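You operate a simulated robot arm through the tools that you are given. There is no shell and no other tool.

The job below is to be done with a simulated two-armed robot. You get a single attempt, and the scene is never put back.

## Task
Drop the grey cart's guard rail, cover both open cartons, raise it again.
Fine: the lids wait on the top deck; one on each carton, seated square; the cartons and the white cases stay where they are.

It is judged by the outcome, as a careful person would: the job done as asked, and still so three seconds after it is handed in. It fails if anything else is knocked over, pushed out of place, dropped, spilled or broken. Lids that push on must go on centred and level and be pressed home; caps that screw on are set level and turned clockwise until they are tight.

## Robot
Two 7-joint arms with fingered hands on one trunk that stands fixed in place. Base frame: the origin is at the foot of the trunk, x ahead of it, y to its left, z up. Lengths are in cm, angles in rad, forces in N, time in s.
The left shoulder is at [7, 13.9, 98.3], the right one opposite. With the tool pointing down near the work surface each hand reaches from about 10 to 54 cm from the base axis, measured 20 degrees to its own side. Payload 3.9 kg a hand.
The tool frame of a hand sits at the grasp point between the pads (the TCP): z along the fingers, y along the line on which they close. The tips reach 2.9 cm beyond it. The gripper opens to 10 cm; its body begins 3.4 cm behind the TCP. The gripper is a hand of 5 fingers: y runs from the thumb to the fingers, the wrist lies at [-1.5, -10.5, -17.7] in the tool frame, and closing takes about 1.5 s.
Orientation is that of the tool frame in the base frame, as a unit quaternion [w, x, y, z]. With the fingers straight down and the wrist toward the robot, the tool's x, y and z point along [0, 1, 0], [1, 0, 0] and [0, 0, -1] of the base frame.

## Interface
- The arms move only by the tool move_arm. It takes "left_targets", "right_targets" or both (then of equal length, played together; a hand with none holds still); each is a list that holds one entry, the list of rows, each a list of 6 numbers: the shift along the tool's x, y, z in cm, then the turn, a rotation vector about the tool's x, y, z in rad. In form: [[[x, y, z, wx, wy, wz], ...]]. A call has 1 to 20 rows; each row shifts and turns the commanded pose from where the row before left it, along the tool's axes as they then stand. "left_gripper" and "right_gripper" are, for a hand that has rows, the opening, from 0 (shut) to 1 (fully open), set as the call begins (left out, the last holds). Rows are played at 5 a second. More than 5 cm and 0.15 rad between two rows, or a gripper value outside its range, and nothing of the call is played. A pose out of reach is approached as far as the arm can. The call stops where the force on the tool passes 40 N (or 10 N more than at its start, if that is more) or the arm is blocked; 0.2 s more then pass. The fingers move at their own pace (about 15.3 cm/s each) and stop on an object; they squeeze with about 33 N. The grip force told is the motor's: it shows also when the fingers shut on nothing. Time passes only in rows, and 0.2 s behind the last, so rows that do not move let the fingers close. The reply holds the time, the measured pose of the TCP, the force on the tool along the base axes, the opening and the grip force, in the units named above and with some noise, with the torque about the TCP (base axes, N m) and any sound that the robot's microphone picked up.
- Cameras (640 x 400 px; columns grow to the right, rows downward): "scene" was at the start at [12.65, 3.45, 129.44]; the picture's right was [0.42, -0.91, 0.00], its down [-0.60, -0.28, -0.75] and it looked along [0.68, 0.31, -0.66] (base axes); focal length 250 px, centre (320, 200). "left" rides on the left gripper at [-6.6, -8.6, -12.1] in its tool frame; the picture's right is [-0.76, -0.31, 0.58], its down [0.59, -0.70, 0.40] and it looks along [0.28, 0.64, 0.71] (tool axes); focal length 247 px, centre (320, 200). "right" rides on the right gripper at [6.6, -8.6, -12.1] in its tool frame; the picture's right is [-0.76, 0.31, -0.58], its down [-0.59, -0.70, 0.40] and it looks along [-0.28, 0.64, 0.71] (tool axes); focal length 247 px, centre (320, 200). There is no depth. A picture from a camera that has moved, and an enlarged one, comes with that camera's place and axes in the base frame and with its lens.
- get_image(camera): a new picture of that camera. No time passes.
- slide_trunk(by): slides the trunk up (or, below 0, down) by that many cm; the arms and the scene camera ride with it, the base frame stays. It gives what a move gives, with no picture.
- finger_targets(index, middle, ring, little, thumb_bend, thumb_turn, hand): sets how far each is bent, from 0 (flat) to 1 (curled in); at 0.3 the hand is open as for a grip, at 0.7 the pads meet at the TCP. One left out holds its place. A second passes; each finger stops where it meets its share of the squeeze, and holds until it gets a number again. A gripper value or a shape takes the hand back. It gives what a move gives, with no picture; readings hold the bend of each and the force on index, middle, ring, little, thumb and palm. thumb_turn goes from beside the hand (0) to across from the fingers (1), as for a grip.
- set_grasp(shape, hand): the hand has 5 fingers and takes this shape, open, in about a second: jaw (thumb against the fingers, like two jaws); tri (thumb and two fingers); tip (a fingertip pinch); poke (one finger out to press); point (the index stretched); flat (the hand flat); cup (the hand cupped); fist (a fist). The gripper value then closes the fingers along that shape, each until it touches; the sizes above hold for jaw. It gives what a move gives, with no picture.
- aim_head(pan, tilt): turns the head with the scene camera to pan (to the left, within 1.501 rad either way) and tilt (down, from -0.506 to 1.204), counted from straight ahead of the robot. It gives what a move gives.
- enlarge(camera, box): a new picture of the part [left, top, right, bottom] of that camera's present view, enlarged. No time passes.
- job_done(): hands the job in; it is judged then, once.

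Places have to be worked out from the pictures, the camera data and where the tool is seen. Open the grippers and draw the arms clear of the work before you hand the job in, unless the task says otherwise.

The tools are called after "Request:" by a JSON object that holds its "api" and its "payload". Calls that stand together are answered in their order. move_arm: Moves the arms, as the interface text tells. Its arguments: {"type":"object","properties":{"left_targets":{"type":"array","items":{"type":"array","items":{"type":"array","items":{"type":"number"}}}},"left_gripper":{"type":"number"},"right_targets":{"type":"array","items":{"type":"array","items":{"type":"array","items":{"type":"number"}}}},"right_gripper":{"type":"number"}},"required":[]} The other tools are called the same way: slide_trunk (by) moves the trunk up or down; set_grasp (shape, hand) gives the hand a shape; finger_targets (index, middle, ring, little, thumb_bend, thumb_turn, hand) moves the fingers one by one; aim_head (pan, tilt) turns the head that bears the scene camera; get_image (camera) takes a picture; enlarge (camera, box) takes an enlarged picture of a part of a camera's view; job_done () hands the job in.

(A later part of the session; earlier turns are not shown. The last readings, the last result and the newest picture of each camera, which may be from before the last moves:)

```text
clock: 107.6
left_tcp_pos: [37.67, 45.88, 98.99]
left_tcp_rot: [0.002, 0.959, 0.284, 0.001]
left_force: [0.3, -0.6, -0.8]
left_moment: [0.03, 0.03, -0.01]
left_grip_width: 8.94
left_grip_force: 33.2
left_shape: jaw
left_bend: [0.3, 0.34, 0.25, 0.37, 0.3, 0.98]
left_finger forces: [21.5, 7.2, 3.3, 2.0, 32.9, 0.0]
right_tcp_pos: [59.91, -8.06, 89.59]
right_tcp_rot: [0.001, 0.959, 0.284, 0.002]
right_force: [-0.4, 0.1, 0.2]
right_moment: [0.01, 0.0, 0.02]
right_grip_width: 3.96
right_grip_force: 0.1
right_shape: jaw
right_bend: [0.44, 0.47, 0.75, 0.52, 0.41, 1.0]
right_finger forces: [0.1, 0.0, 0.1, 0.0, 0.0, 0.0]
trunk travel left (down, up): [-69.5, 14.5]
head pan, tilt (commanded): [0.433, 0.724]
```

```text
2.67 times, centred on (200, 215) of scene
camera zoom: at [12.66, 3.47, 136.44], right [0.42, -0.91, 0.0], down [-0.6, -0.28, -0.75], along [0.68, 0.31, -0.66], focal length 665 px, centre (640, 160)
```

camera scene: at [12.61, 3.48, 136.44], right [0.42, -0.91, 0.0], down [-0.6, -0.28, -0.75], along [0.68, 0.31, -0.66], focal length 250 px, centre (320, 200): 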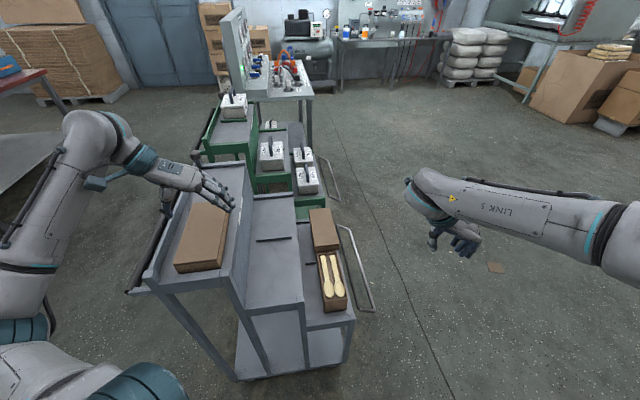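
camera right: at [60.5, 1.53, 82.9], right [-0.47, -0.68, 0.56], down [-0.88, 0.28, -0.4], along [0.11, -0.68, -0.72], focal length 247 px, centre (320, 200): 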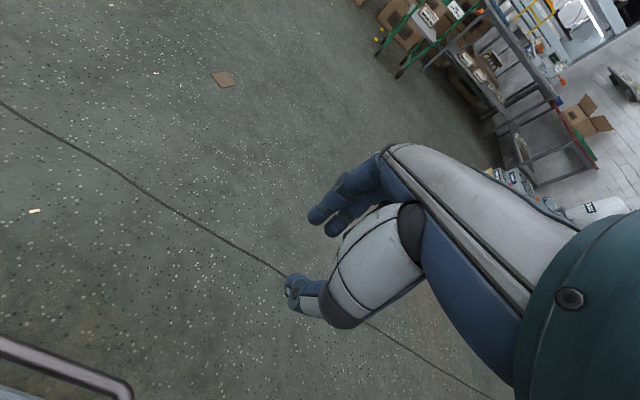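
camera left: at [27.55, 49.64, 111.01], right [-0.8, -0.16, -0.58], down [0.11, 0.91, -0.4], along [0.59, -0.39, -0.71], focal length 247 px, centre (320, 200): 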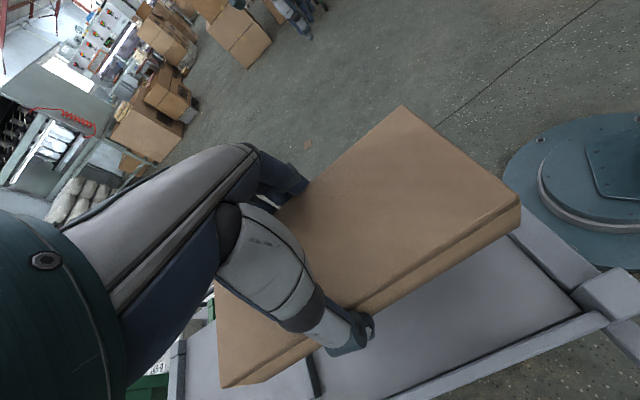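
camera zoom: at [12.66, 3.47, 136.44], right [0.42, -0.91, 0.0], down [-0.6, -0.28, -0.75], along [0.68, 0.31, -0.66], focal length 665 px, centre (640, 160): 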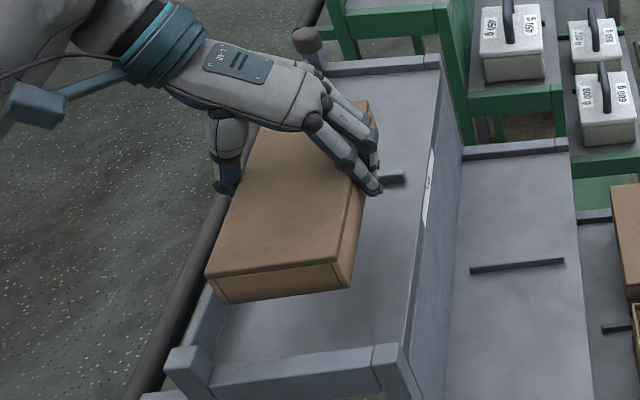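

The lid is up, level, centred in the grip, with about 1.5° yaw relative to the hand. I'll carry it sideways to above the near carton.

Request:
{"api": "move_arm", "payload": {"left_targets": [[[-0.03, 2.675, 0, 0, 0, 0], [-0.03, 2.675, 0, 0, 0, 0], [-0.03, 2.675, 0, 0, 0, 0], [-0.03, 2.675, 0, 0, 0, 0], [-0.03, 2.675, 0, 0, 0, 0], [-0.03, 2.675, 0, 0, 0, 0], [-0.03, 2.675, 0, 0, 0, 0], [-0.03, 2.675, 0, 0, 0, 0], [0, 0, 0, 0, 0, 0]]]}}

Request:
{"api": "get_image", "payload": {"camera": "left"}}

Request:
{"api": "get_image", "payload": {"camera": "scene"}}

```text
clock: 109.6
left_tcp_pos: [49.28, 27.78, 99.1]
left_tcp_rot: [0.001, 0.958, 0.286, 0.001]
left_force: [0.3, 0.1, -0.8]
left_moment: [0.0, -0.04, 0.0]
left_grip_width: 8.94
left_grip_force: 33.2
left_shape: jaw
left_bend: [0.3, 0.34, 0.25, 0.37, 0.3, 0.98]
left_finger forces: [21.3, 7.3, 3.3, 2.0, 32.9, 0.0]
right_tcp_pos: [59.8, -8.04, 89.63]
right_tcp_rot: [0.001, 0.959, 0.284, 0.002]
right_force: [0.0, 0.4, 0.9]
right_moment: [0.02, -0.01, -0.01]
right_grip_width: 3.96
right_grip_force: 0.0
right_shape: jaw
right_bend: [0.44, 0.47, 0.75, 0.52, 0.41, 1.0]
right_finger forces: [0.1, 0.0, 0.0, 0.0, 0.1, 0.0]
trunk travel left (down, up): [-69.5, 14.5]
head pan, tilt (commanded): [0.433, 0.724]
```

```text
taken
camera left: at [39.07, 31.5, 111.07], right [-0.8, -0.16, -0.58], down [0.11, 0.91, -0.4], along [0.59, -0.39, -0.71], focal length 247 px, centre (320, 200)
```

left: 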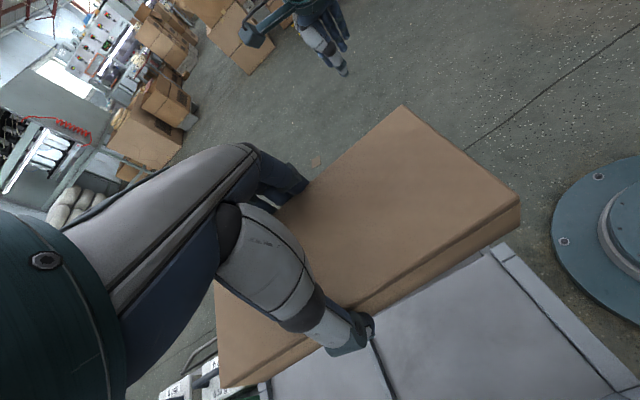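

```text
taken
camera scene: at [12.61, 3.52, 136.44], right [0.42, -0.91, 0.0], down [-0.6, -0.28, -0.75], along [0.68, 0.31, -0.66], focal length 250 px, centre (320, 200)
```

scene: 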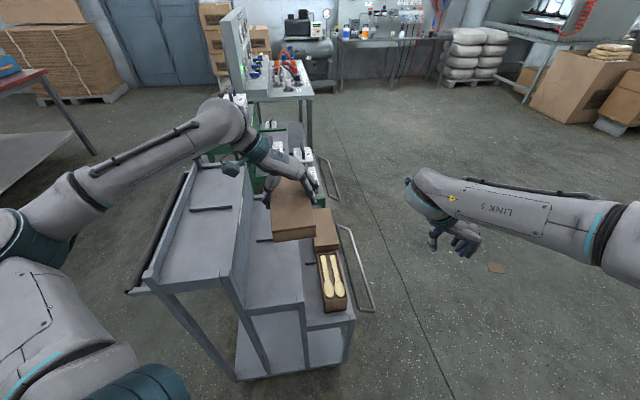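

For this nearer target the elbow swings out low and left, and by my estimate the forearm would graze the top deck's corner on the way down. I'll put the lid back and regrip it nearer its close end with about 20° of tilt, which keeps the forearm in front of the cart.

Request:
{"api": "move_arm", "payload": {"left_targets": [[[0.03, -2.675, 0, 0, 0, 0], [0.03, -2.675, 0, 0, 0, 0], [0.03, -2.675, 0, 0, 0, 0], [0.03, -2.675, 0, 0, 0, 0], [0.03, -2.675, 0, 0, 0, 0], [0.03, -2.675, 0, 0, 0, 0], [0.03, -2.675, 0, 0, 0, 0], [0.03, -2.675, 0, 0, 0, 0], [0, 0, 0, 0, 0, 0], [0, 0, 0, 0, 0, 0]]]}}

Request:
{"api": "move_arm", "payload": {"left_targets": [[[0, 0, 1.5, 0, 0, 0], [0, 0, 1.5, 0, 0, 0], [0, 0, 1.5, 0, 0, 0], [0, 0, 1.2, 0, 0, 0], [0, 0, 0.8, 0, 0, 0], [0, 0, 0.5, 0, 0, 0], [0, 0, 0, 0, 0, 0]]]}}

```text
clock: 111.8
left_tcp_pos: [37.66, 45.8, 98.97]
left_tcp_rot: [0.001, 0.958, 0.285, 0.001]
left_force: [-0.1, -1.0, -0.1]
left_moment: [0.01, 0.02, 0.01]
left_grip_width: 8.94
left_grip_force: 33.2
left_shape: jaw
left_bend: [0.3, 0.34, 0.25, 0.37, 0.3, 0.98]
left_finger forces: [21.4, 7.3, 3.2, 2.0, 32.8, 0.0]
right_tcp_pos: [59.88, -8.07, 89.61]
right_tcp_rot: [0.0, 0.959, 0.284, 0.002]
right_force: [0.1, 0.6, 0.7]
right_moment: [0.0, 0.0, 0.01]
right_grip_width: 3.99
right_grip_force: 0.0
right_shape: jaw
right_bend: [0.44, 0.47, 0.75, 0.52, 0.41, 1.0]
right_finger forces: [0.0, 0.0, 0.1, 0.0, 0.0, 0.0]
trunk travel left (down, up): [-69.5, 14.5]
head pan, tilt (commanded): [0.433, 0.724]
```

```text
clock: 113.4
left_tcp_pos: [37.68, 45.86, 91.95]
left_tcp_rot: [0.001, 0.959, 0.284, 0.0]
left_force: [-1.0, -0.3, 0.5]
left_moment: [0.01, -0.02, -0.02]
left_grip_width: 8.93
left_grip_force: 32.2
left_shape: jaw
left_bend: [0.3, 0.34, 0.25, 0.37, 0.3, 0.98]
left_finger forces: [21.3, 7.2, 3.3, 2.0, 32.7, 0.1]
right_tcp_pos: [59.86, -8.1, 89.58]
right_tcp_rot: [0.0, 0.959, 0.284, 0.001]
right_force: [0.1, -0.9, 0.1]
right_moment: [0.02, 0.01, -0.03]
right_grip_width: 3.99
right_grip_force: 0.0
right_shape: jaw
right_bend: [0.44, 0.47, 0.75, 0.52, 0.41, 1.0]
right_finger forces: [0.0, 0.0, 0.0, 0.0, 0.0, 0.0]
trunk travel left (down, up): [-69.5, 14.5]
head pan, tilt (commanded): [0.433, 0.724]
```

Request:
{"api": "move_arm", "payload": {"left_targets": [[[0, 0, 0.25, 0, 0, 0], [0, 0, 0.2, 0, 0, 0], [0, 0, 0, 0, 0, 0]]]}}

Request:
{"api": "finger_targets", "payload": {"hand": "left", "index": 0.18, "middle": 0.18, "ring": 0.18, "little": 0.18, "thumb_bend": 0.18}}

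Request:
{"api": "get_image", "payload": {"camera": "left"}}

```text
clock: 114.2
left_tcp_pos: [37.69, 45.74, 91.66]
left_tcp_rot: [0.002, 0.959, 0.283, 0.001]
left_force: [0.2, 0.7, 4.0]
left_moment: [0.11, 0.09, 0.01]
left_grip_width: 8.93
left_grip_force: 32.4
left_shape: jaw
left_bend: [0.3, 0.34, 0.26, 0.37, 0.3, 0.98]
left_finger forces: [21.5, 7.2, 3.2, 1.9, 33.0, 0.1]
right_tcp_pos: [59.84, -8.12, 89.67]
right_tcp_rot: [0.0, 0.959, 0.284, 0.003]
right_force: [-0.3, -0.4, 0.0]
right_moment: [0.02, -0.01, -0.01]
right_grip_width: 4.0
right_grip_force: 0.1
right_shape: jaw
right_bend: [0.44, 0.47, 0.75, 0.52, 0.41, 1.0]
right_finger forces: [0.1, 0.0, 0.0, 0.1, 0.1, 0.0]
trunk travel left (down, up): [-69.5, 14.5]
head pan, tilt (commanded): [0.433, 0.724]
```

```text
clock: 115.2
left_tcp_pos: [37.66, 45.74, 91.51]
left_tcp_rot: [0.002, 0.959, 0.283, 0.0]
left_force: [0.0, -0.2, -0.2]
left_moment: [0.01, 0.03, 0.02]
left_grip_width: 11.87
left_grip_force: 0.0
left_shape: fingers
left_bend: [0.18, 0.18, 0.18, 0.18, 0.18, 1.0]
left_finger forces: [0.1, 0.0, 0.0, 0.0, 0.1, 0.1]
right_tcp_pos: [59.82, -8.08, 89.59]
right_tcp_rot: [0.001, 0.959, 0.283, 0.001]
right_force: [0.1, 0.7, 0.9]
right_moment: [-0.01, 0.01, 0.0]
right_grip_width: 3.96
right_grip_force: 0.1
right_shape: jaw
right_bend: [0.44, 0.47, 0.75, 0.52, 0.41, 1.0]
right_finger forces: [0.1, 0.1, 0.0, 0.1, 0.0, 0.0]
trunk travel left (down, up): [-69.5, 14.5]
head pan, tilt (commanded): [0.433, 0.724]
```

```text
taken
camera left: at [27.58, 49.55, 103.53], right [-0.8, -0.16, -0.58], down [0.11, 0.91, -0.4], along [0.59, -0.39, -0.71], focal length 247 px, centre (320, 200)
```

left: 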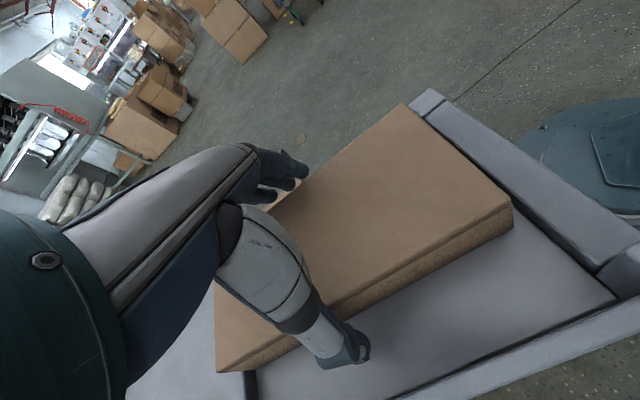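

The lid is flat on the deck and released. I'll rise slightly, shift 4.5 cm toward its near end and 0.4 cm to centre it, and tilt the hand 20°.

Request:
{"api": "move_arm", "payload": {"left_targets": [[[0, 0, -0.6, 0, 0, 0], [0, 0, -1.2, 0, 0, 0], [0, 0, -1.2, 0, 0, 0], [-1.5, 0.13, 0, 0, 0, 0], [-1.5, 0.13, 0, 0, 0, 0], [-1.4, 0.14, 0, 0, 0, 0], [0, 0, 0, 0, 0.1167, 0], [0, 0, 0, 0, 0.1167, 0], [0, 0, 0, 0, 0.1167, 0], [0, 0, 0, 0, 0, 0], [0, 0, 0, 0, 0, 0]]]}}

Request:
{"api": "get_image", "payload": {"camera": "left"}}

Request:
{"api": "get_image", "payload": {"camera": "scene"}}

```text
clock: 117.6
left_tcp_pos: [34.18, 43.09, 94.52]
left_tcp_rot: [-0.048, 0.944, 0.28, 0.168]
left_force: [0.7, 0.1, -0.7]
left_moment: [0.03, -0.03, -0.01]
left_grip_width: 11.88
left_grip_force: 0.1
left_shape: fingers
left_bend: [0.18, 0.18, 0.18, 0.18, 0.18, 1.0]
left_finger forces: [0.1, 0.1, 0.0, 0.1, 0.1, 0.1]
right_tcp_pos: [59.74, -8.05, 89.66]
right_tcp_rot: [0.0, 0.959, 0.284, 0.001]
right_force: [-1.5, 0.4, 0.0]
right_moment: [-0.01, 0.01, -0.01]
right_grip_width: 3.96
right_grip_force: 0.1
right_shape: jaw
right_bend: [0.44, 0.47, 0.75, 0.52, 0.41, 1.0]
right_finger forces: [0.0, 0.0, 0.0, 0.0, 0.0, 0.1]
trunk travel left (down, up): [-69.5, 14.5]
head pan, tilt (commanded): [0.433, 0.724]
```

```text
taken
camera left: at [20.95, 44.81, 103.56], right [-0.6, -0.02, -0.8], down [0.2, 0.97, -0.17], along [0.78, -0.26, -0.57], focal length 247 px, centre (320, 200)
```

left: 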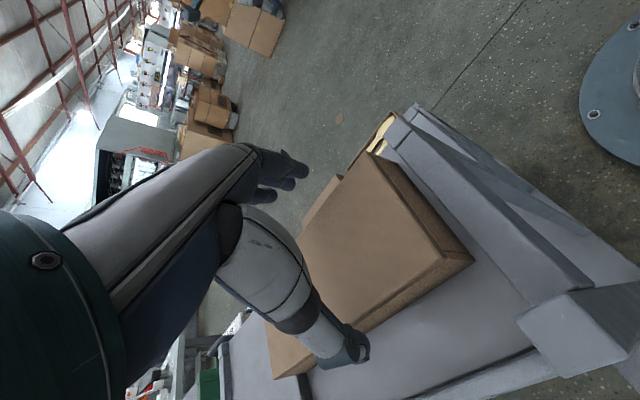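

```text
taken
camera scene: at [12.63, 3.44, 136.44], right [0.42, -0.91, 0.0], down [-0.6, -0.28, -0.75], along [0.68, 0.31, -0.66], focal length 250 px, centre (320, 200)
```

scene: 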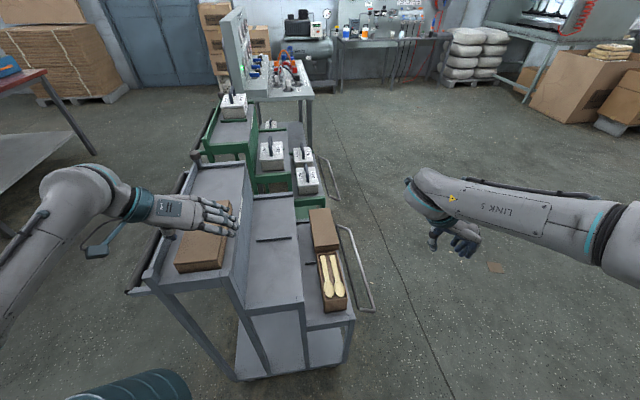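

The tilted pose is set over the lid's near part. I'll descend vertically 2.2 cm so the tips sit just above the deck.

Request:
{"api": "move_arm", "payload": {"left_targets": [[[-0.25, -0.05, 0.69, 0, 0, 0], [-0.25, -0.05, 0.69, 0, 0, 0], [-0.25, -0.05, 0.69, 0, 0, 0], [0, 0, 0, 0, 0, 0]]]}}

Request:
{"api": "get_image", "payload": {"camera": "left"}}

Request:
{"api": "enlarge", "payload": {"camera": "scene", "box": [160, 170, 250, 280]}}

```text
clock: 118.6
left_tcp_pos: [34.13, 43.37, 92.4]
left_tcp_rot: [-0.048, 0.944, 0.279, 0.167]
left_force: [0.0, -0.4, 0.0]
left_moment: [0.02, 0.01, -0.02]
left_grip_width: 11.89
left_grip_force: 0.0
left_shape: fingers
left_bend: [0.18, 0.18, 0.18, 0.18, 0.18, 1.0]
left_finger forces: [0.1, 0.2, 0.0, 0.2, 0.1, 0.1]
right_tcp_pos: [59.79, -8.09, 89.63]
right_tcp_rot: [-0.001, 0.959, 0.284, 0.001]
right_force: [0.0, -0.9, 0.1]
right_moment: [-0.01, -0.02, 0.04]
right_grip_width: 3.98
right_grip_force: 0.0
right_shape: jaw
right_bend: [0.44, 0.47, 0.75, 0.52, 0.41, 1.0]
right_finger forces: [0.0, 0.0, 0.0, 0.1, 0.0, 0.0]
trunk travel left (down, up): [-69.5, 14.5]
head pan, tilt (commanded): [0.433, 0.724]
```

```text
taken
camera left: at [20.92, 44.94, 101.37], right [-0.6, -0.02, -0.8], down [0.2, 0.97, -0.17], along [0.78, -0.26, -0.57], focal length 247 px, centre (320, 200)
```

left: 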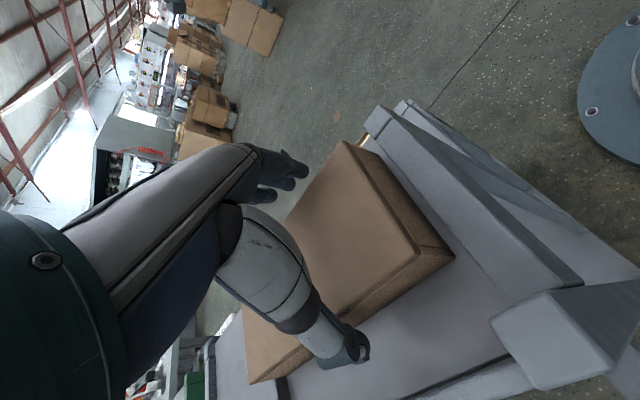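

```text
3.64 times, centred on (205, 225) of scene
camera zoom: at [12.65, 3.45, 136.44], right [0.42, -0.91, 0.0], down [-0.6, -0.28, -0.75], along [0.68, 0.31, -0.66], focal length 907 px, centre (738, 109)
```

zoom: 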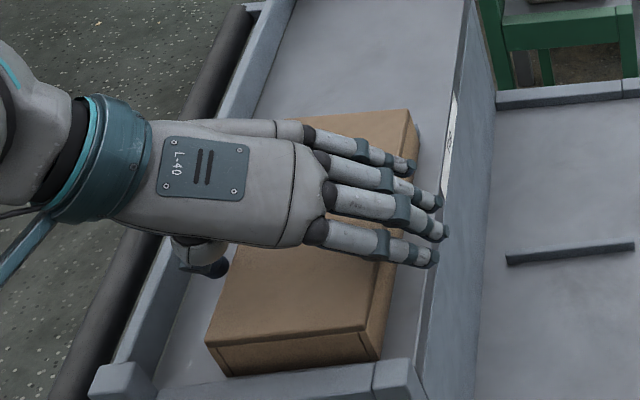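

Request:
{"api": "move_arm", "payload": {"left_targets": [[[0, 0, 0, 0, 0, 0], [0, 0, 0, 0, 0, 0], [0, 0, 0, 0, 0, 0], [0, 0, 0, 0, 0, 0], [0, 0, 0, 0, 0, 0], [0, 0, 0, 0, 0, 0], [0, 0, 0, 0, 0, 0], [0, 0, 0, 0, 0, 0], [0, 0, 0, 0, 0, 0]]], "left_gripper": 0.75}}

Request:
{"api": "get_image", "payload": {"camera": "left"}}

Request:
{"api": "enlarge", "payload": {"camera": "scene", "box": [160, 170, 250, 280]}}

```text
clock: 120.6
left_tcp_pos: [34.07, 43.16, 92.52]
left_tcp_rot: [-0.049, 0.944, 0.28, 0.168]
left_force: [0.7, -1.2, 3.4]
left_moment: [0.05, 0.09, 0.02]
left_grip_width: 8.9
left_grip_force: 33.4
left_shape: jaw
left_bend: [0.3, 0.32, 0.25, 0.37, 0.31, 0.98]
left_finger forces: [19.4, 8.0, 3.8, 0.0, 30.1, 0.1]
right_tcp_pos: [59.92, -8.14, 89.55]
right_tcp_rot: [0.0, 0.959, 0.283, 0.001]
right_force: [-0.2, 0.1, 0.5]
right_moment: [-0.01, -0.02, 0.02]
right_grip_width: 3.95
right_grip_force: 0.0
right_shape: jaw
right_bend: [0.44, 0.47, 0.75, 0.52, 0.41, 1.0]
right_finger forces: [0.1, 0.0, 0.0, 0.1, 0.1, 0.1]
trunk travel left (down, up): [-69.5, 14.5]
head pan, tilt (commanded): [0.433, 0.724]
```

```text
taken
camera left: at [20.91, 44.91, 101.4], right [-0.6, -0.02, -0.8], down [0.2, 0.97, -0.17], along [0.78, -0.26, -0.57], focal length 247 px, centre (320, 200)
```

left: 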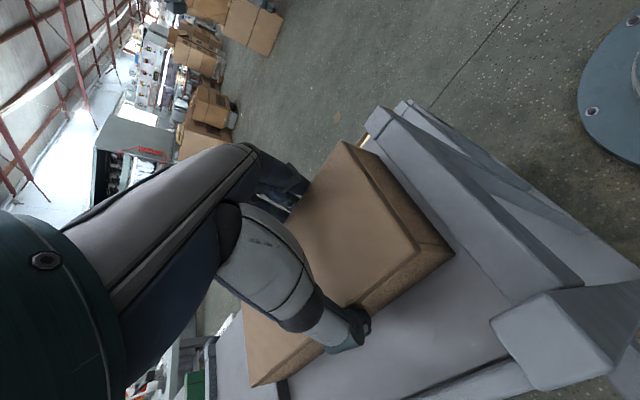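

```text
3.64 times, centred on (205, 225) of scene
camera zoom: at [12.63, 3.4, 136.44], right [0.42, -0.91, 0.0], down [-0.6, -0.28, -0.75], along [0.68, 0.31, -0.66], focal length 907 px, centre (738, 109)
```

zoom: 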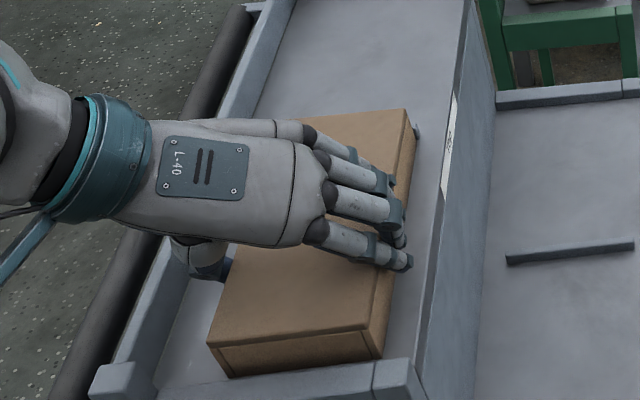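

Gripped by index, middle and ring against the thumb at 8.9 cm. I'll lift vertically and check the lid stays level.

Request:
{"api": "move_arm", "payload": {"left_targets": [[[0.172, 0, -0.47, 0, 0, 0], [0.172, 0, -0.47, 0, 0, 0], [0.344, 0, -0.939, 0, 0, 0], [0.344, 0, -0.939, 0, 0, 0], [0.516, 0, -1.41, 0, 0, 0], [0.516, 0, -1.41, 0, 0, 0], [0.516, 0, -1.41, 0, 0, 0], [0, 0, 0, 0, 0, 0]]]}}

Request:
{"api": "get_image", "payload": {"camera": "left"}}

Request:
{"api": "enlarge", "payload": {"camera": "left", "box": [300, 120, 470, 330]}}

Request:
{"api": "enlarge", "payload": {"camera": "scene", "box": [150, 140, 250, 270]}}

```text
clock: 122.4
left_tcp_pos: [34.12, 43.21, 99.83]
left_tcp_rot: [-0.047, 0.944, 0.28, 0.167]
left_force: [-0.2, -0.6, -0.2]
left_moment: [-0.01, 0.02, 0.01]
left_grip_width: 8.91
left_grip_force: 33.4
left_shape: jaw
left_bend: [0.3, 0.32, 0.25, 0.37, 0.31, 0.98]
left_finger forces: [18.8, 8.0, 3.9, 0.0, 30.5, 0.1]
right_tcp_pos: [59.95, -8.1, 89.52]
right_tcp_rot: [0.0, 0.959, 0.284, 0.001]
right_force: [0.3, 0.0, -0.2]
right_moment: [0.01, 0.03, 0.04]
right_grip_width: 3.96
right_grip_force: 0.1
right_shape: jaw
right_bend: [0.44, 0.47, 0.75, 0.52, 0.41, 1.0]
right_finger forces: [0.0, 0.1, 0.0, 0.0, 0.0, 0.0]
trunk travel left (down, up): [-69.5, 14.5]
head pan, tilt (commanded): [0.433, 0.724]
```

```text
taken
camera left: at [20.88, 44.93, 108.85], right [-0.6, -0.03, -0.8], down [0.19, 0.97, -0.17], along [0.78, -0.26, -0.57], focal length 247 px, centre (320, 200)
```

left: 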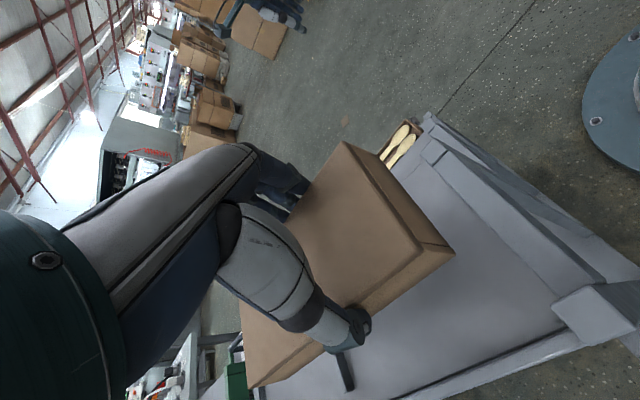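

```text
1.90 times, centred on (385, 225) of left
camera zoom: at [20.88, 44.93, 108.85], right [-0.6, -0.03, -0.8], down [0.19, 0.97, -0.17], along [0.78, -0.26, -0.57], focal length 470 px, centre (196, 152)
```

zoom: 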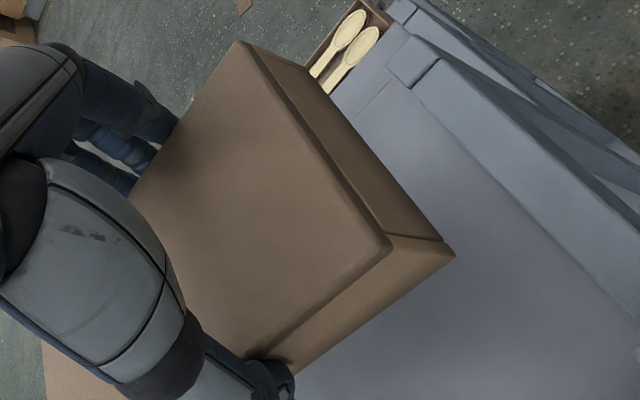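

```text
3.08 times, centred on (200, 205) of scene
camera zoom: at [12.65, 3.47, 136.44], right [0.42, -0.91, 0.0], down [-0.6, -0.28, -0.75], along [0.68, 0.31, -0.66], focal length 768 px, centre (689, 185)
```

zoom: 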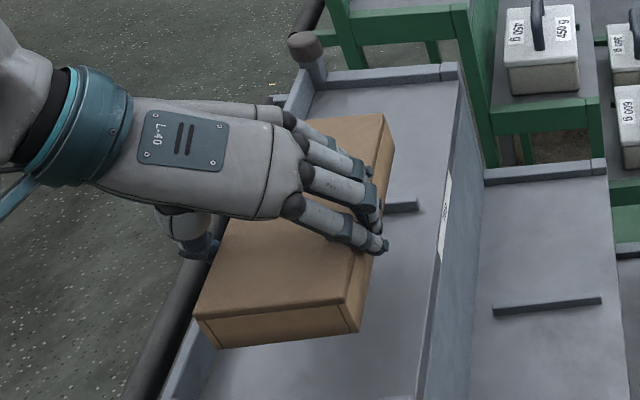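

The lid is held within about 1.3° of level, its middle 4.4 cm ahead of the grasp point. I'll trim the pitch slightly and carry it over to the near carton.

Request:
{"api": "move_arm", "payload": {"left_targets": [[[-0.0275, 2.6525, 0, 0, -0.02, 0], [-0.0275, 2.6525, 0, 0, 0, 0], [-0.0275, 2.6525, 0, 0, 0, 0], [-0.0275, 2.6525, 0, 0, 0, 0], [-0.0275, 2.6525, 0, 0, 0, 0], [-0.0275, 2.6525, 0, 0, 0, 0], [-0.0275, 2.6525, 0, 0, 0, 0], [-0.0275, 2.6525, 0, 0, 0, 0], [-0.0275, 2.6525, 0, 0, 0, 0], [-0.0275, 2.6525, 0, 0, 0, 0], [-0.0275, 2.6525, 0, 0, 0, 0], [-0.0275, 2.6525, 0, 0, 0, 0], [0, 0, 0, 0, 0, 0], [0, 0, 0, 0, 0, 0]]]}}

Request:
{"api": "get_image", "payload": {"camera": "scene"}}

Request:
{"api": "get_image", "payload": {"camera": "left"}}

```text
clock: 125.4
left_tcp_pos: [51.33, 16.39, 99.78]
left_tcp_rot: [-0.046, 0.946, 0.281, 0.158]
left_force: [0.3, -0.5, -0.1]
left_moment: [0.0, 0.02, -0.02]
left_grip_width: 8.89
left_grip_force: 33.3
left_shape: jaw
left_bend: [0.3, 0.33, 0.25, 0.37, 0.31, 0.98]
left_finger forces: [18.7, 7.8, 3.9, 0.0, 30.4, 0.0]
right_tcp_pos: [59.89, -8.09, 89.52]
right_tcp_rot: [0.0, 0.959, 0.284, 0.001]
right_force: [0.0, -0.8, 0.7]
right_moment: [0.05, -0.02, 0.04]
right_grip_width: 3.97
right_grip_force: 0.1
right_shape: jaw
right_bend: [0.44, 0.47, 0.75, 0.52, 0.41, 1.0]
right_finger forces: [0.0, 0.0, 0.0, 0.1, 0.0, 0.1]
trunk travel left (down, up): [-69.5, 14.5]
head pan, tilt (commanded): [0.433, 0.724]
```

```text
taken
camera scene: at [12.68, 3.41, 136.44], right [0.42, -0.91, 0.0], down [-0.6, -0.28, -0.75], along [0.68, 0.31, -0.66], focal length 250 px, centre (320, 200)
```

scene: 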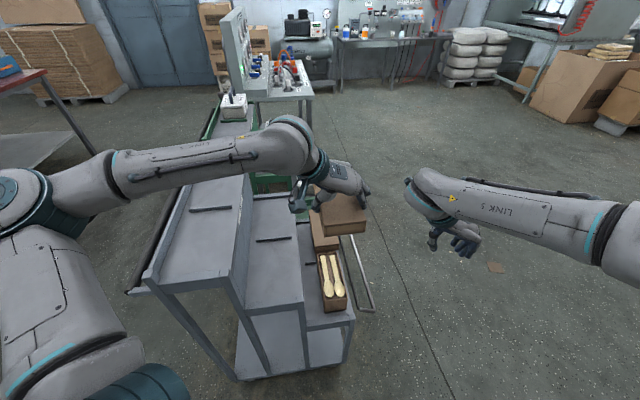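

```text
taken
camera left: at [38.16, 18.16, 109.01], right [-0.61, -0.03, -0.79], down [0.19, 0.96, -0.19], along [0.77, -0.27, -0.58], focal length 247 px, centre (320, 200)
```

left: 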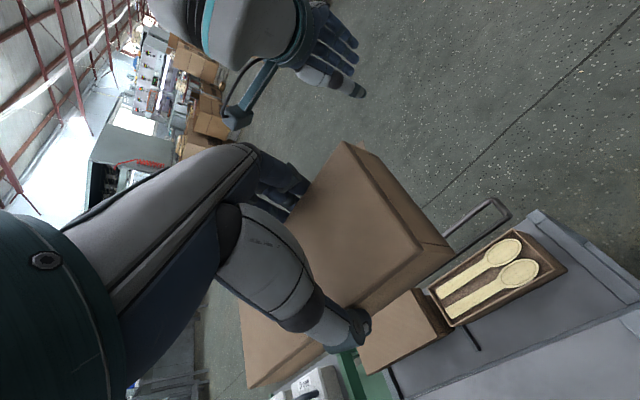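

The near carton is visible beside the held lid. I'll measure it from this viewpoint for alignment.

Request:
{"api": "enlarge", "payload": {"camera": "left", "box": [420, 220, 580, 340]}}

Request:
{"api": "enlarge", "payload": {"camera": "left", "box": [230, 130, 460, 400]}}

Request:
{"api": "enlarge", "payload": {"camera": "scene", "box": [310, 240, 355, 315]}}

Request:
{"api": "enlarge", "payload": {"camera": "scene", "box": [300, 160, 380, 250]}}

```text
3.33 times, centred on (500, 280) of left
camera zoom: at [38.16, 18.16, 109.01], right [-0.61, -0.03, -0.79], down [0.19, 0.96, -0.19], along [0.77, -0.27, -0.58], focal length 823 px, centre (-280, -67)
```

zoom: 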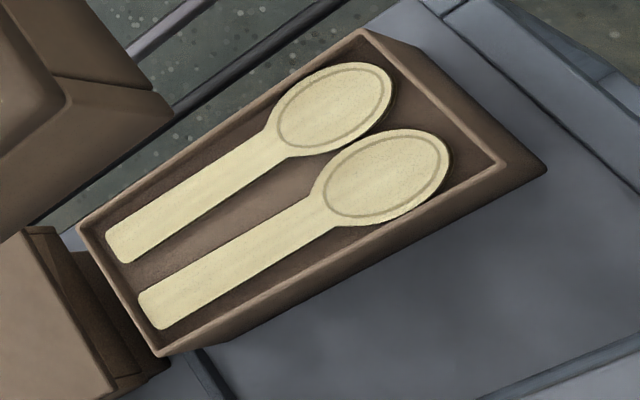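

```text
1.48 times, centred on (345, 265) of left
camera zoom: at [38.16, 18.16, 109.01], right [-0.61, -0.03, -0.79], down [0.19, 0.96, -0.19], along [0.77, -0.27, -0.58], focal length 366 px, centre (283, 104)
```

zoom: 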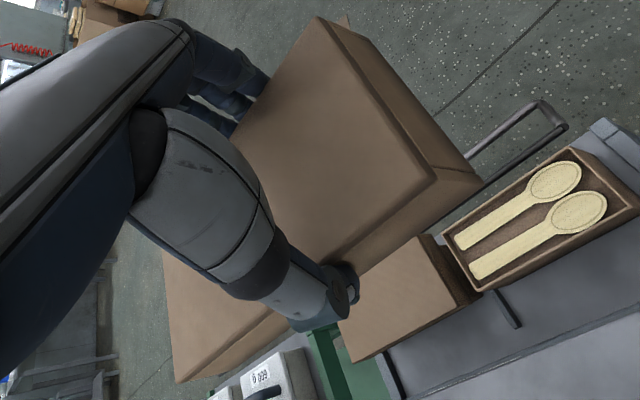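

```text
5.33 times, centred on (332, 278) of scene
camera zoom: at [12.68, 3.41, 136.44], right [0.42, -0.91, 0.0], down [-0.6, -0.28, -0.75], along [0.68, 0.31, -0.66], focal length 1331 px, centre (253, -213)
```

zoom: 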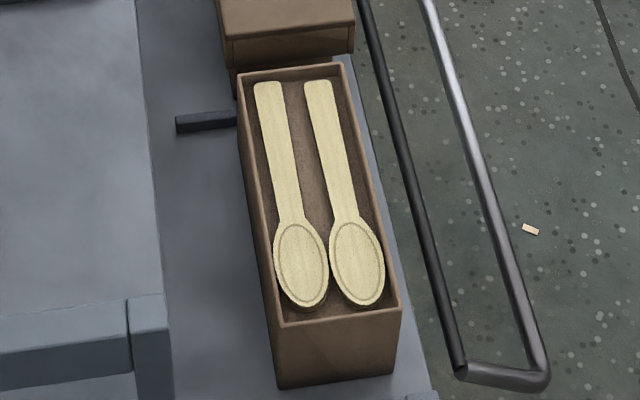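

```text
4.44 times, centred on (340, 205) of scene
camera zoom: at [12.68, 3.41, 136.44], right [0.42, -0.91, 0.0], down [-0.6, -0.28, -0.75], along [0.68, 0.31, -0.66], focal length 1109 px, centre (231, 178)
```

zoom: 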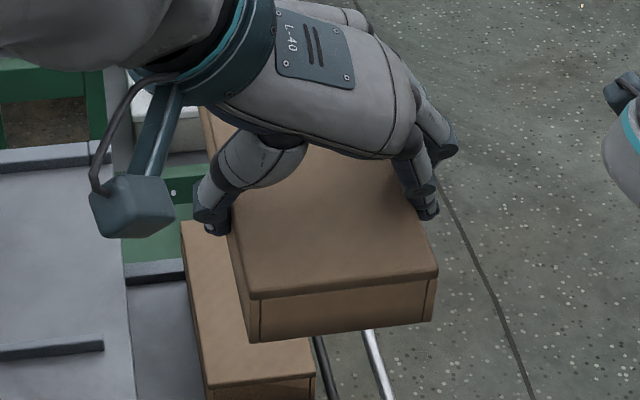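

Carton centre is about (55.1, 19.05) at yaw 33.2°; the lid is at about (54.9, 18.9), yaw 34°. I'll raise the trunk 8 cm for elbow clearance, trim position and yaw, and start down.

Request:
{"api": "slide_trunk", "payload": {"by": 8}}

Request:
{"api": "move_arm", "payload": {"left_targets": [[[0.237, 0, 0.081, -0.0052, 0, 0.0152], [-0.81, 0, 2.37, 0, 0, 0], [-0.81, 0, 2.37, 0, 0, 0], [-0.81, 0, 2.37, 0, 0, 0], [-0.81, 0, 2.37, 0, 0, 0], [-0.81, 0, 2.37, 0, 0, 0], [-0.81, 0, 2.37, 0, 0, 0], [-0.81, 0, 2.37, 0, 0, 0], [-0.81, 0, 2.37, 0, 0, 0], [0, 0, 0, 0, 0, 0]]]}}

Request:
{"api": "get_image", "payload": {"camera": "scene"}}

```text
clock: 126.5
left_tcp_pos: [51.09, 16.4, 107.83]
left_tcp_rot: [-0.046, 0.946, 0.281, 0.158]
left_force: [0.0, 0.2, 0.1]
left_moment: [0.0, 0.03, -0.01]
left_grip_width: 8.89
left_grip_force: 32.4
left_shape: jaw
left_bend: [0.3, 0.33, 0.25, 0.37, 0.31, 0.98]
left_finger forces: [18.7, 7.9, 3.8, 0.0, 30.4, 0.0]
right_tcp_pos: [59.79, -8.06, 97.53]
right_tcp_rot: [0.001, 0.959, 0.284, 0.0]
right_force: [1.5, 0.3, -0.2]
right_moment: [0.02, -0.05, -0.03]
right_grip_width: 3.96
right_grip_force: 0.0
right_shape: jaw
right_bend: [0.44, 0.47, 0.75, 0.52, 0.41, 1.0]
right_finger forces: [0.0, 0.0, 0.1, 0.0, 0.0, 0.1]
trunk travel left (down, up): [-77.5, 6.5]
head pan, tilt (commanded): [0.433, 0.724]
```

```text
clock: 128.8
left_tcp_pos: [51.52, 16.43, 87.68]
left_tcp_rot: [-0.044, 0.948, 0.274, 0.158]
left_force: [0.1, -0.2, -0.3]
left_moment: [0.02, 0.02, -0.01]
left_grip_width: 8.86
left_grip_force: 33.1
left_shape: jaw
left_bend: [0.3, 0.33, 0.25, 0.37, 0.31, 0.98]
left_finger forces: [18.6, 7.9, 4.0, 0.1, 30.3, 0.0]
right_tcp_pos: [59.75, -8.12, 97.62]
right_tcp_rot: [0.0, 0.959, 0.284, 0.002]
right_force: [-0.2, -0.6, -0.3]
right_moment: [0.02, 0.02, 0.02]
right_grip_width: 3.96
right_grip_force: 0.1
right_shape: jaw
right_bend: [0.44, 0.47, 0.75, 0.52, 0.41, 1.0]
right_finger forces: [0.1, 0.0, 0.0, 0.0, 0.0, 0.0]
trunk travel left (down, up): [-77.5, 6.5]
head pan, tilt (commanded): [0.433, 0.724]
```

```text
taken
camera scene: at [12.61, 3.36, 144.45], right [0.42, -0.91, 0.0], down [-0.6, -0.28, -0.75], along [0.68, 0.31, -0.66], focal length 250 px, centre (320, 200)
```

scene: 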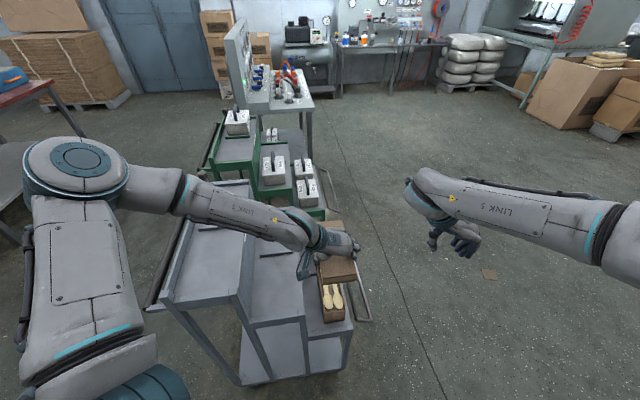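

The elbow is high and the forearm clears the deck. Continuing down in steps.

Request:
{"api": "move_arm", "payload": {"left_targets": [[[-0.65, 0, 1.9, 0, 0, 0], [-0.65, 0, 1.9, 0, 0, 0], [-0.65, 0, 1.9, 0, 0, 0], [-0.65, 0, 1.9, 0, 0, 0], [-0.65, 0, 1.9, 0, 0, 0], [0, 0, 0, 0, 0, 0]]]}}

Request:
{"api": "get_image", "payload": {"camera": "scene"}}

Request:
{"api": "get_image", "payload": {"camera": "left"}}

```text
clock: 130.2
left_tcp_pos: [51.41, 16.54, 77.69]
left_tcp_rot: [-0.043, 0.948, 0.273, 0.158]
left_force: [0.2, -1.1, 0.0]
left_moment: [-0.01, 0.02, 0.0]
left_grip_width: 8.89
left_grip_force: 33.1
left_shape: jaw
left_bend: [0.3, 0.33, 0.25, 0.37, 0.31, 0.98]
left_finger forces: [18.5, 7.8, 3.9, 0.0, 30.1, 0.1]
right_tcp_pos: [59.77, -8.03, 97.66]
right_tcp_rot: [0.001, 0.959, 0.284, 0.002]
right_force: [-0.5, 0.2, 0.1]
right_moment: [0.02, -0.01, 0.0]
right_grip_width: 3.92
right_grip_force: 0.1
right_shape: jaw
right_bend: [0.44, 0.47, 0.75, 0.52, 0.41, 1.0]
right_finger forces: [0.0, 0.0, 0.0, 0.0, 0.0, 0.0]
trunk travel left (down, up): [-77.5, 6.5]
head pan, tilt (commanded): [0.433, 0.724]
```

```text
taken
camera scene: at [12.63, 3.44, 144.44], right [0.42, -0.91, 0.0], down [-0.6, -0.28, -0.75], along [0.68, 0.31, -0.66], focal length 250 px, centre (320, 200)
```

scene: 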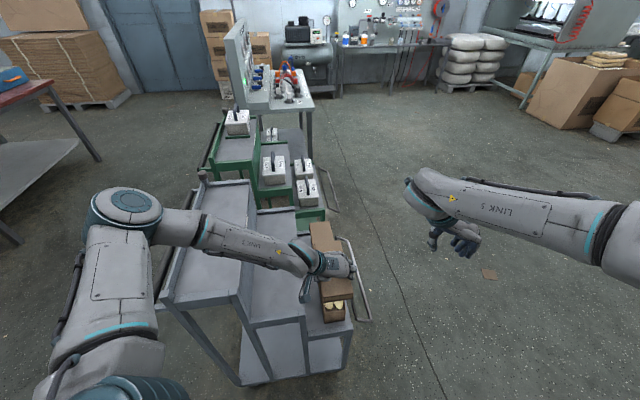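

```text
taken
camera left: at [38.47, 18.51, 86.9], right [-0.61, -0.02, -0.79], down [0.21, 0.96, -0.19], along [0.77, -0.28, -0.58], focal length 247 px, centre (320, 200)
```

left: 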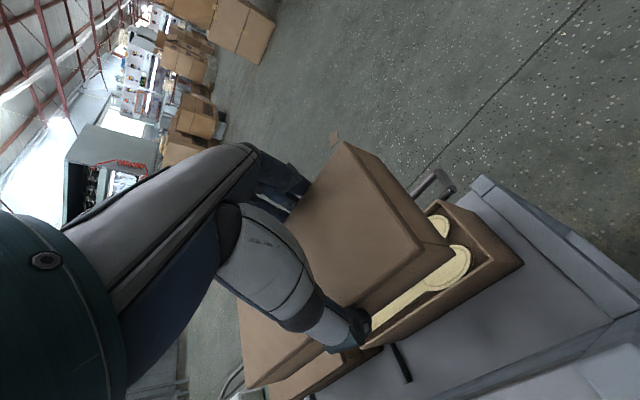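

Clear, with the camera pose steady. I'll lower 6 cm more and check alignment up close.

Request:
{"api": "move_arm", "payload": {"left_targets": [[[-0.49, 0, 1.42, 0, 0, 0], [-0.49, 0, 1.42, 0, 0, 0], [-0.49, 0, 1.42, 0, 0, 0], [-0.49, 0, 1.42, 0, 0, 0], [-0.32, 0, 0.95, 0, 0, 0], [0, 0, 0, 0, 0, 0], [0, 0, 0, 0, 0, 0]]]}}

Request:
{"api": "get_image", "payload": {"camera": "scene"}}

Request:
{"api": "enlarge", "payload": {"camera": "scene", "box": [300, 230, 370, 330]}}

Request:
{"api": "enlarge", "payload": {"camera": "left", "box": [310, 190, 540, 390]}}

```text
clock: 131.8
left_tcp_pos: [51.47, 16.42, 70.67]
left_tcp_rot: [-0.044, 0.948, 0.273, 0.159]
left_force: [-0.4, 0.7, -0.9]
left_moment: [-0.04, 0.06, -0.02]
left_grip_width: 8.86
left_grip_force: 33.4
left_shape: jaw
left_bend: [0.3, 0.33, 0.25, 0.37, 0.32, 0.98]
left_finger forces: [18.6, 7.9, 4.0, 0.0, 30.3, 0.0]
right_tcp_pos: [59.89, -8.18, 97.66]
right_tcp_rot: [0.001, 0.959, 0.284, 0.001]
right_force: [0.7, -1.0, -1.1]
right_moment: [-0.01, -0.04, 0.02]
right_grip_width: 3.96
right_grip_force: 0.0
right_shape: jaw
right_bend: [0.44, 0.47, 0.75, 0.52, 0.41, 1.0]
right_finger forces: [0.0, 0.0, 0.0, 0.0, 0.1, 0.0]
trunk travel left (down, up): [-77.5, 6.5]
head pan, tilt (commanded): [0.433, 0.724]
```

```text
taken
camera scene: at [12.66, 3.46, 144.44], right [0.42, -0.91, 0.0], down [-0.6, -0.28, -0.75], along [0.68, 0.31, -0.66], focal length 250 px, centre (320, 200)
```

scene: 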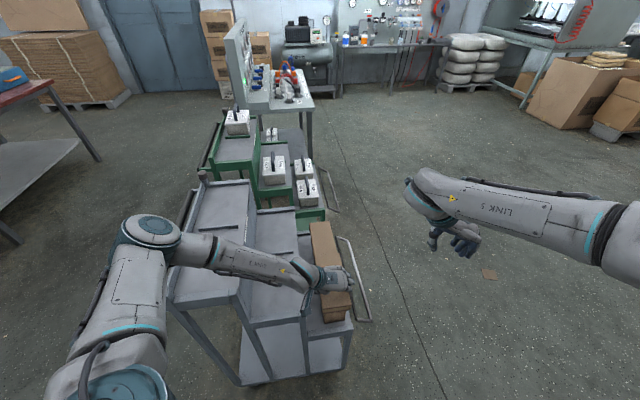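

```text
4.00 times, centred on (335, 280) of scene
camera zoom: at [12.66, 3.46, 144.44], right [0.42, -0.91, 0.0], down [-0.6, -0.28, -0.75], along [0.68, 0.31, -0.66], focal length 998 px, centre (260, -120)
```

zoom: 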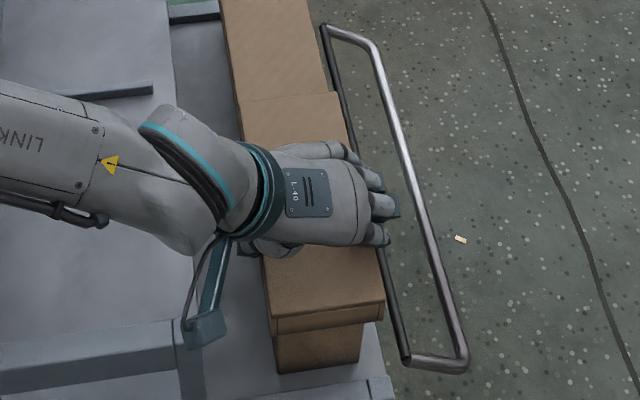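

```text
2.00 times, centred on (425, 290) of left
camera zoom: at [38.42, 18.48, 79.85], right [-0.61, -0.02, -0.79], down [0.21, 0.96, -0.19], along [0.76, -0.28, -0.58], focal length 494 px, centre (110, 20)
```

zoom: 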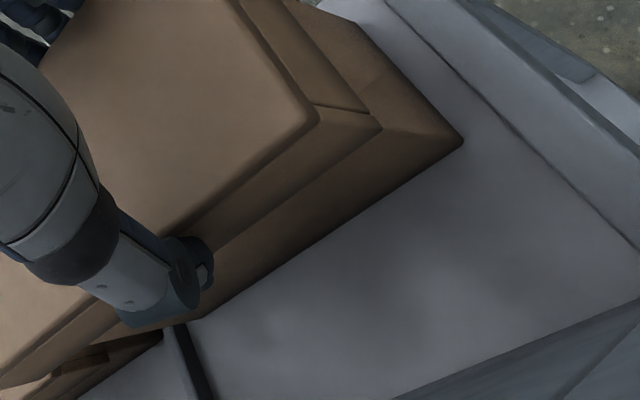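

The lid reads level and square; it needs only about 0.3 cm more forward. I'll apply that and lower to just above the rim, then continue in small steps.

Request:
{"api": "move_arm", "payload": {"left_targets": [[[0.264, 0, 0.091, 0, 0, 0], [-0.228, 0, 0.662, 0, 0, 0], [-0.228, 0, 0.662, 0, 0, 0], [-0.195, 0, 0.568, 0, 0, 0], [0, 0, 0, 0, 0, 0]]]}}

Request:
{"api": "enlarge", "payload": {"camera": "scene", "box": [310, 270, 360, 330]}}

Request:
{"api": "enlarge", "payload": {"camera": "left", "box": [350, 200, 510, 330]}}

```text
clock: 132.9
left_tcp_pos: [51.69, 16.59, 68.62]
left_tcp_rot: [-0.044, 0.948, 0.273, 0.157]
left_force: [-0.4, -0.6, -0.5]
left_moment: [0.01, -0.03, 0.04]
left_grip_width: 8.89
left_grip_force: 33.0
left_shape: jaw
left_bend: [0.3, 0.33, 0.25, 0.37, 0.32, 0.98]
left_finger forces: [18.5, 7.9, 4.1, 0.0, 30.2, 0.0]
right_tcp_pos: [59.85, -8.07, 97.77]
right_tcp_rot: [0.0, 0.959, 0.284, 0.001]
right_force: [-0.6, 0.2, -0.4]
right_moment: [0.02, 0.0, 0.02]
right_grip_width: 3.96
right_grip_force: 0.0
right_shape: jaw
right_bend: [0.44, 0.47, 0.75, 0.52, 0.41, 1.0]
right_finger forces: [0.0, 0.0, 0.1, 0.0, 0.0, 0.0]
trunk travel left (down, up): [-77.5, 6.5]
head pan, tilt (commanded): [0.433, 0.724]
```

```text
6.67 times, centred on (335, 300) of scene
camera zoom: at [12.65, 3.45, 144.44], right [0.42, -0.91, 0.0], down [-0.6, -0.28, -0.75], along [0.68, 0.31, -0.66], focal length 1664 px, centre (220, -467)
```

zoom: 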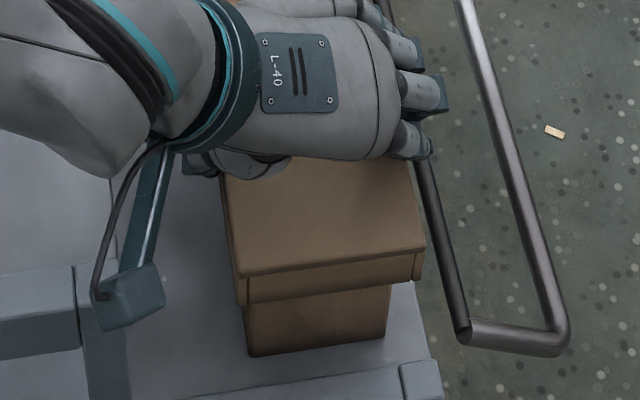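

```text
3.08 times, centred on (430, 265) of left
camera zoom: at [38.66, 18.61, 77.9], right [-0.61, -0.02, -0.79], down [0.21, 0.96, -0.19], along [0.76, -0.28, -0.58], focal length 760 px, centre (-18, 0)
```

zoom: 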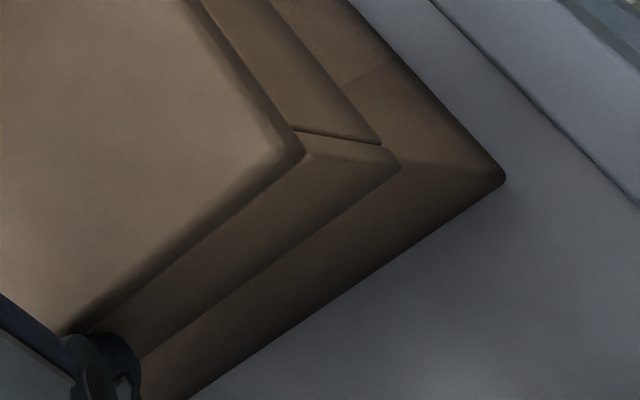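

The residuals are about 0.1–0.2 cm. I'll nudge 0.15 cm left and lower past the rim in small steps, watching force.

Request:
{"api": "move_arm", "payload": {"left_targets": [[[-0.06, -0.15, 0, 0, 0, 0], [-0.13, 0, 0.379, 0, 0, 0], [-0.13, 0, 0.379, 0, 0, 0], [-0.13, 0, 0.379, 0, 0, 0], [0, 0, 0, 0, 0, 0]]]}}

```text
clock: 134.2
left_tcp_pos: [51.47, 16.76, 67.48]
left_tcp_rot: [-0.044, 0.948, 0.273, 0.158]
left_force: [-0.1, 0.0, 0.1]
left_moment: [0.0, 0.04, -0.02]
left_grip_width: 8.88
left_grip_force: 32.7
left_shape: jaw
left_bend: [0.3, 0.33, 0.25, 0.37, 0.32, 0.98]
left_finger forces: [18.6, 7.9, 4.0, 0.0, 30.2, 0.0]
right_tcp_pos: [59.84, -8.13, 97.61]
right_tcp_rot: [0.0, 0.959, 0.284, 0.001]
right_force: [0.2, -0.5, 1.2]
right_moment: [0.0, 0.01, -0.03]
right_grip_width: 3.96
right_grip_force: 0.0
right_shape: jaw
right_bend: [0.44, 0.47, 0.75, 0.52, 0.41, 1.0]
right_finger forces: [0.0, 0.1, 0.0, 0.0, 0.0, 0.0]
trunk travel left (down, up): [-77.5, 6.5]
head pan, tilt (commanded): [0.433, 0.724]
```

Request:
{"api": "move_arm", "payload": {"left_targets": [[[-0.13, 0, 0.379, 0, 0, 0], [-0.13, 0, 0.379, 0, 0, 0], [0, 0, 0, 0, 0, 0]]]}}

Request:
{"api": "enlarge", "payload": {"camera": "scene", "box": [300, 210, 370, 330]}}

Request:
{"api": "enlarge", "payload": {"camera": "left", "box": [220, 130, 510, 400]}}

```text
clock: 134.9
left_tcp_pos: [51.54, 16.67, 66.67]
left_tcp_rot: [-0.044, 0.948, 0.273, 0.158]
left_force: [0.4, -0.3, -0.4]
left_moment: [-0.03, 0.05, 0.01]
left_grip_width: 8.87
left_grip_force: 33.1
left_shape: jaw
left_bend: [0.3, 0.33, 0.25, 0.37, 0.32, 0.98]
left_finger forces: [18.6, 7.9, 4.0, 0.0, 30.2, 0.1]
right_tcp_pos: [59.96, -8.08, 97.62]
right_tcp_rot: [0.002, 0.959, 0.284, 0.002]
right_force: [-0.1, 0.9, 0.2]
right_moment: [0.0, -0.01, 0.01]
right_grip_width: 3.98
right_grip_force: 0.1
right_shape: jaw
right_bend: [0.44, 0.47, 0.75, 0.52, 0.41, 1.0]
right_finger forces: [0.0, 0.1, 0.0, 0.0, 0.1, 0.0]
trunk travel left (down, up): [-77.5, 6.5]
head pan, tilt (commanded): [0.433, 0.724]
```

```text
3.33 times, centred on (335, 270) of scene
camera zoom: at [12.65, 3.45, 144.44], right [0.42, -0.91, 0.0], down [-0.6, -0.28, -0.75], along [0.68, 0.31, -0.66], focal length 832 px, centre (270, -33)
```

zoom: 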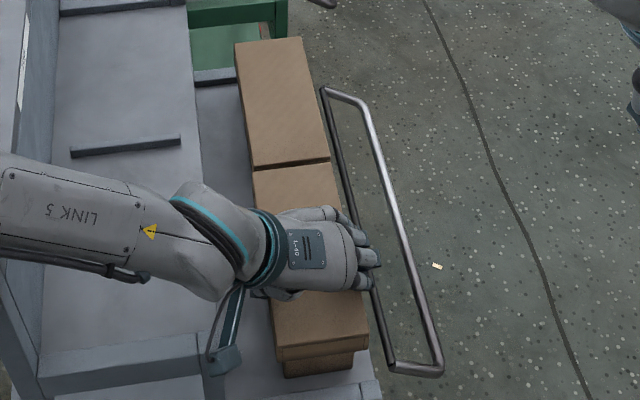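

```text
1.48 times, centred on (365, 265) of left
camera zoom: at [38.54, 18.71, 75.92], right [-0.61, -0.02, -0.79], down [0.21, 0.96, -0.19], along [0.76, -0.28, -0.58], focal length 366 px, centre (253, 104)
```

zoom: 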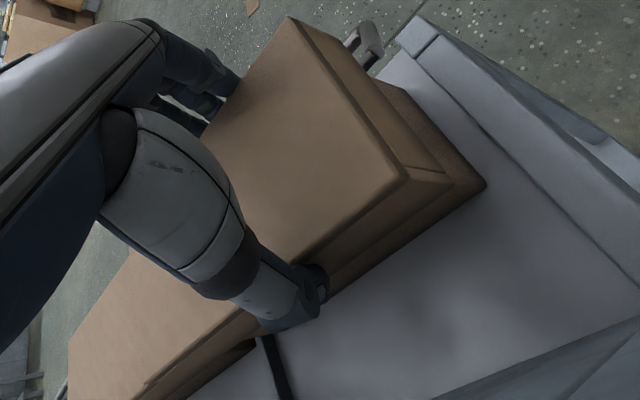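

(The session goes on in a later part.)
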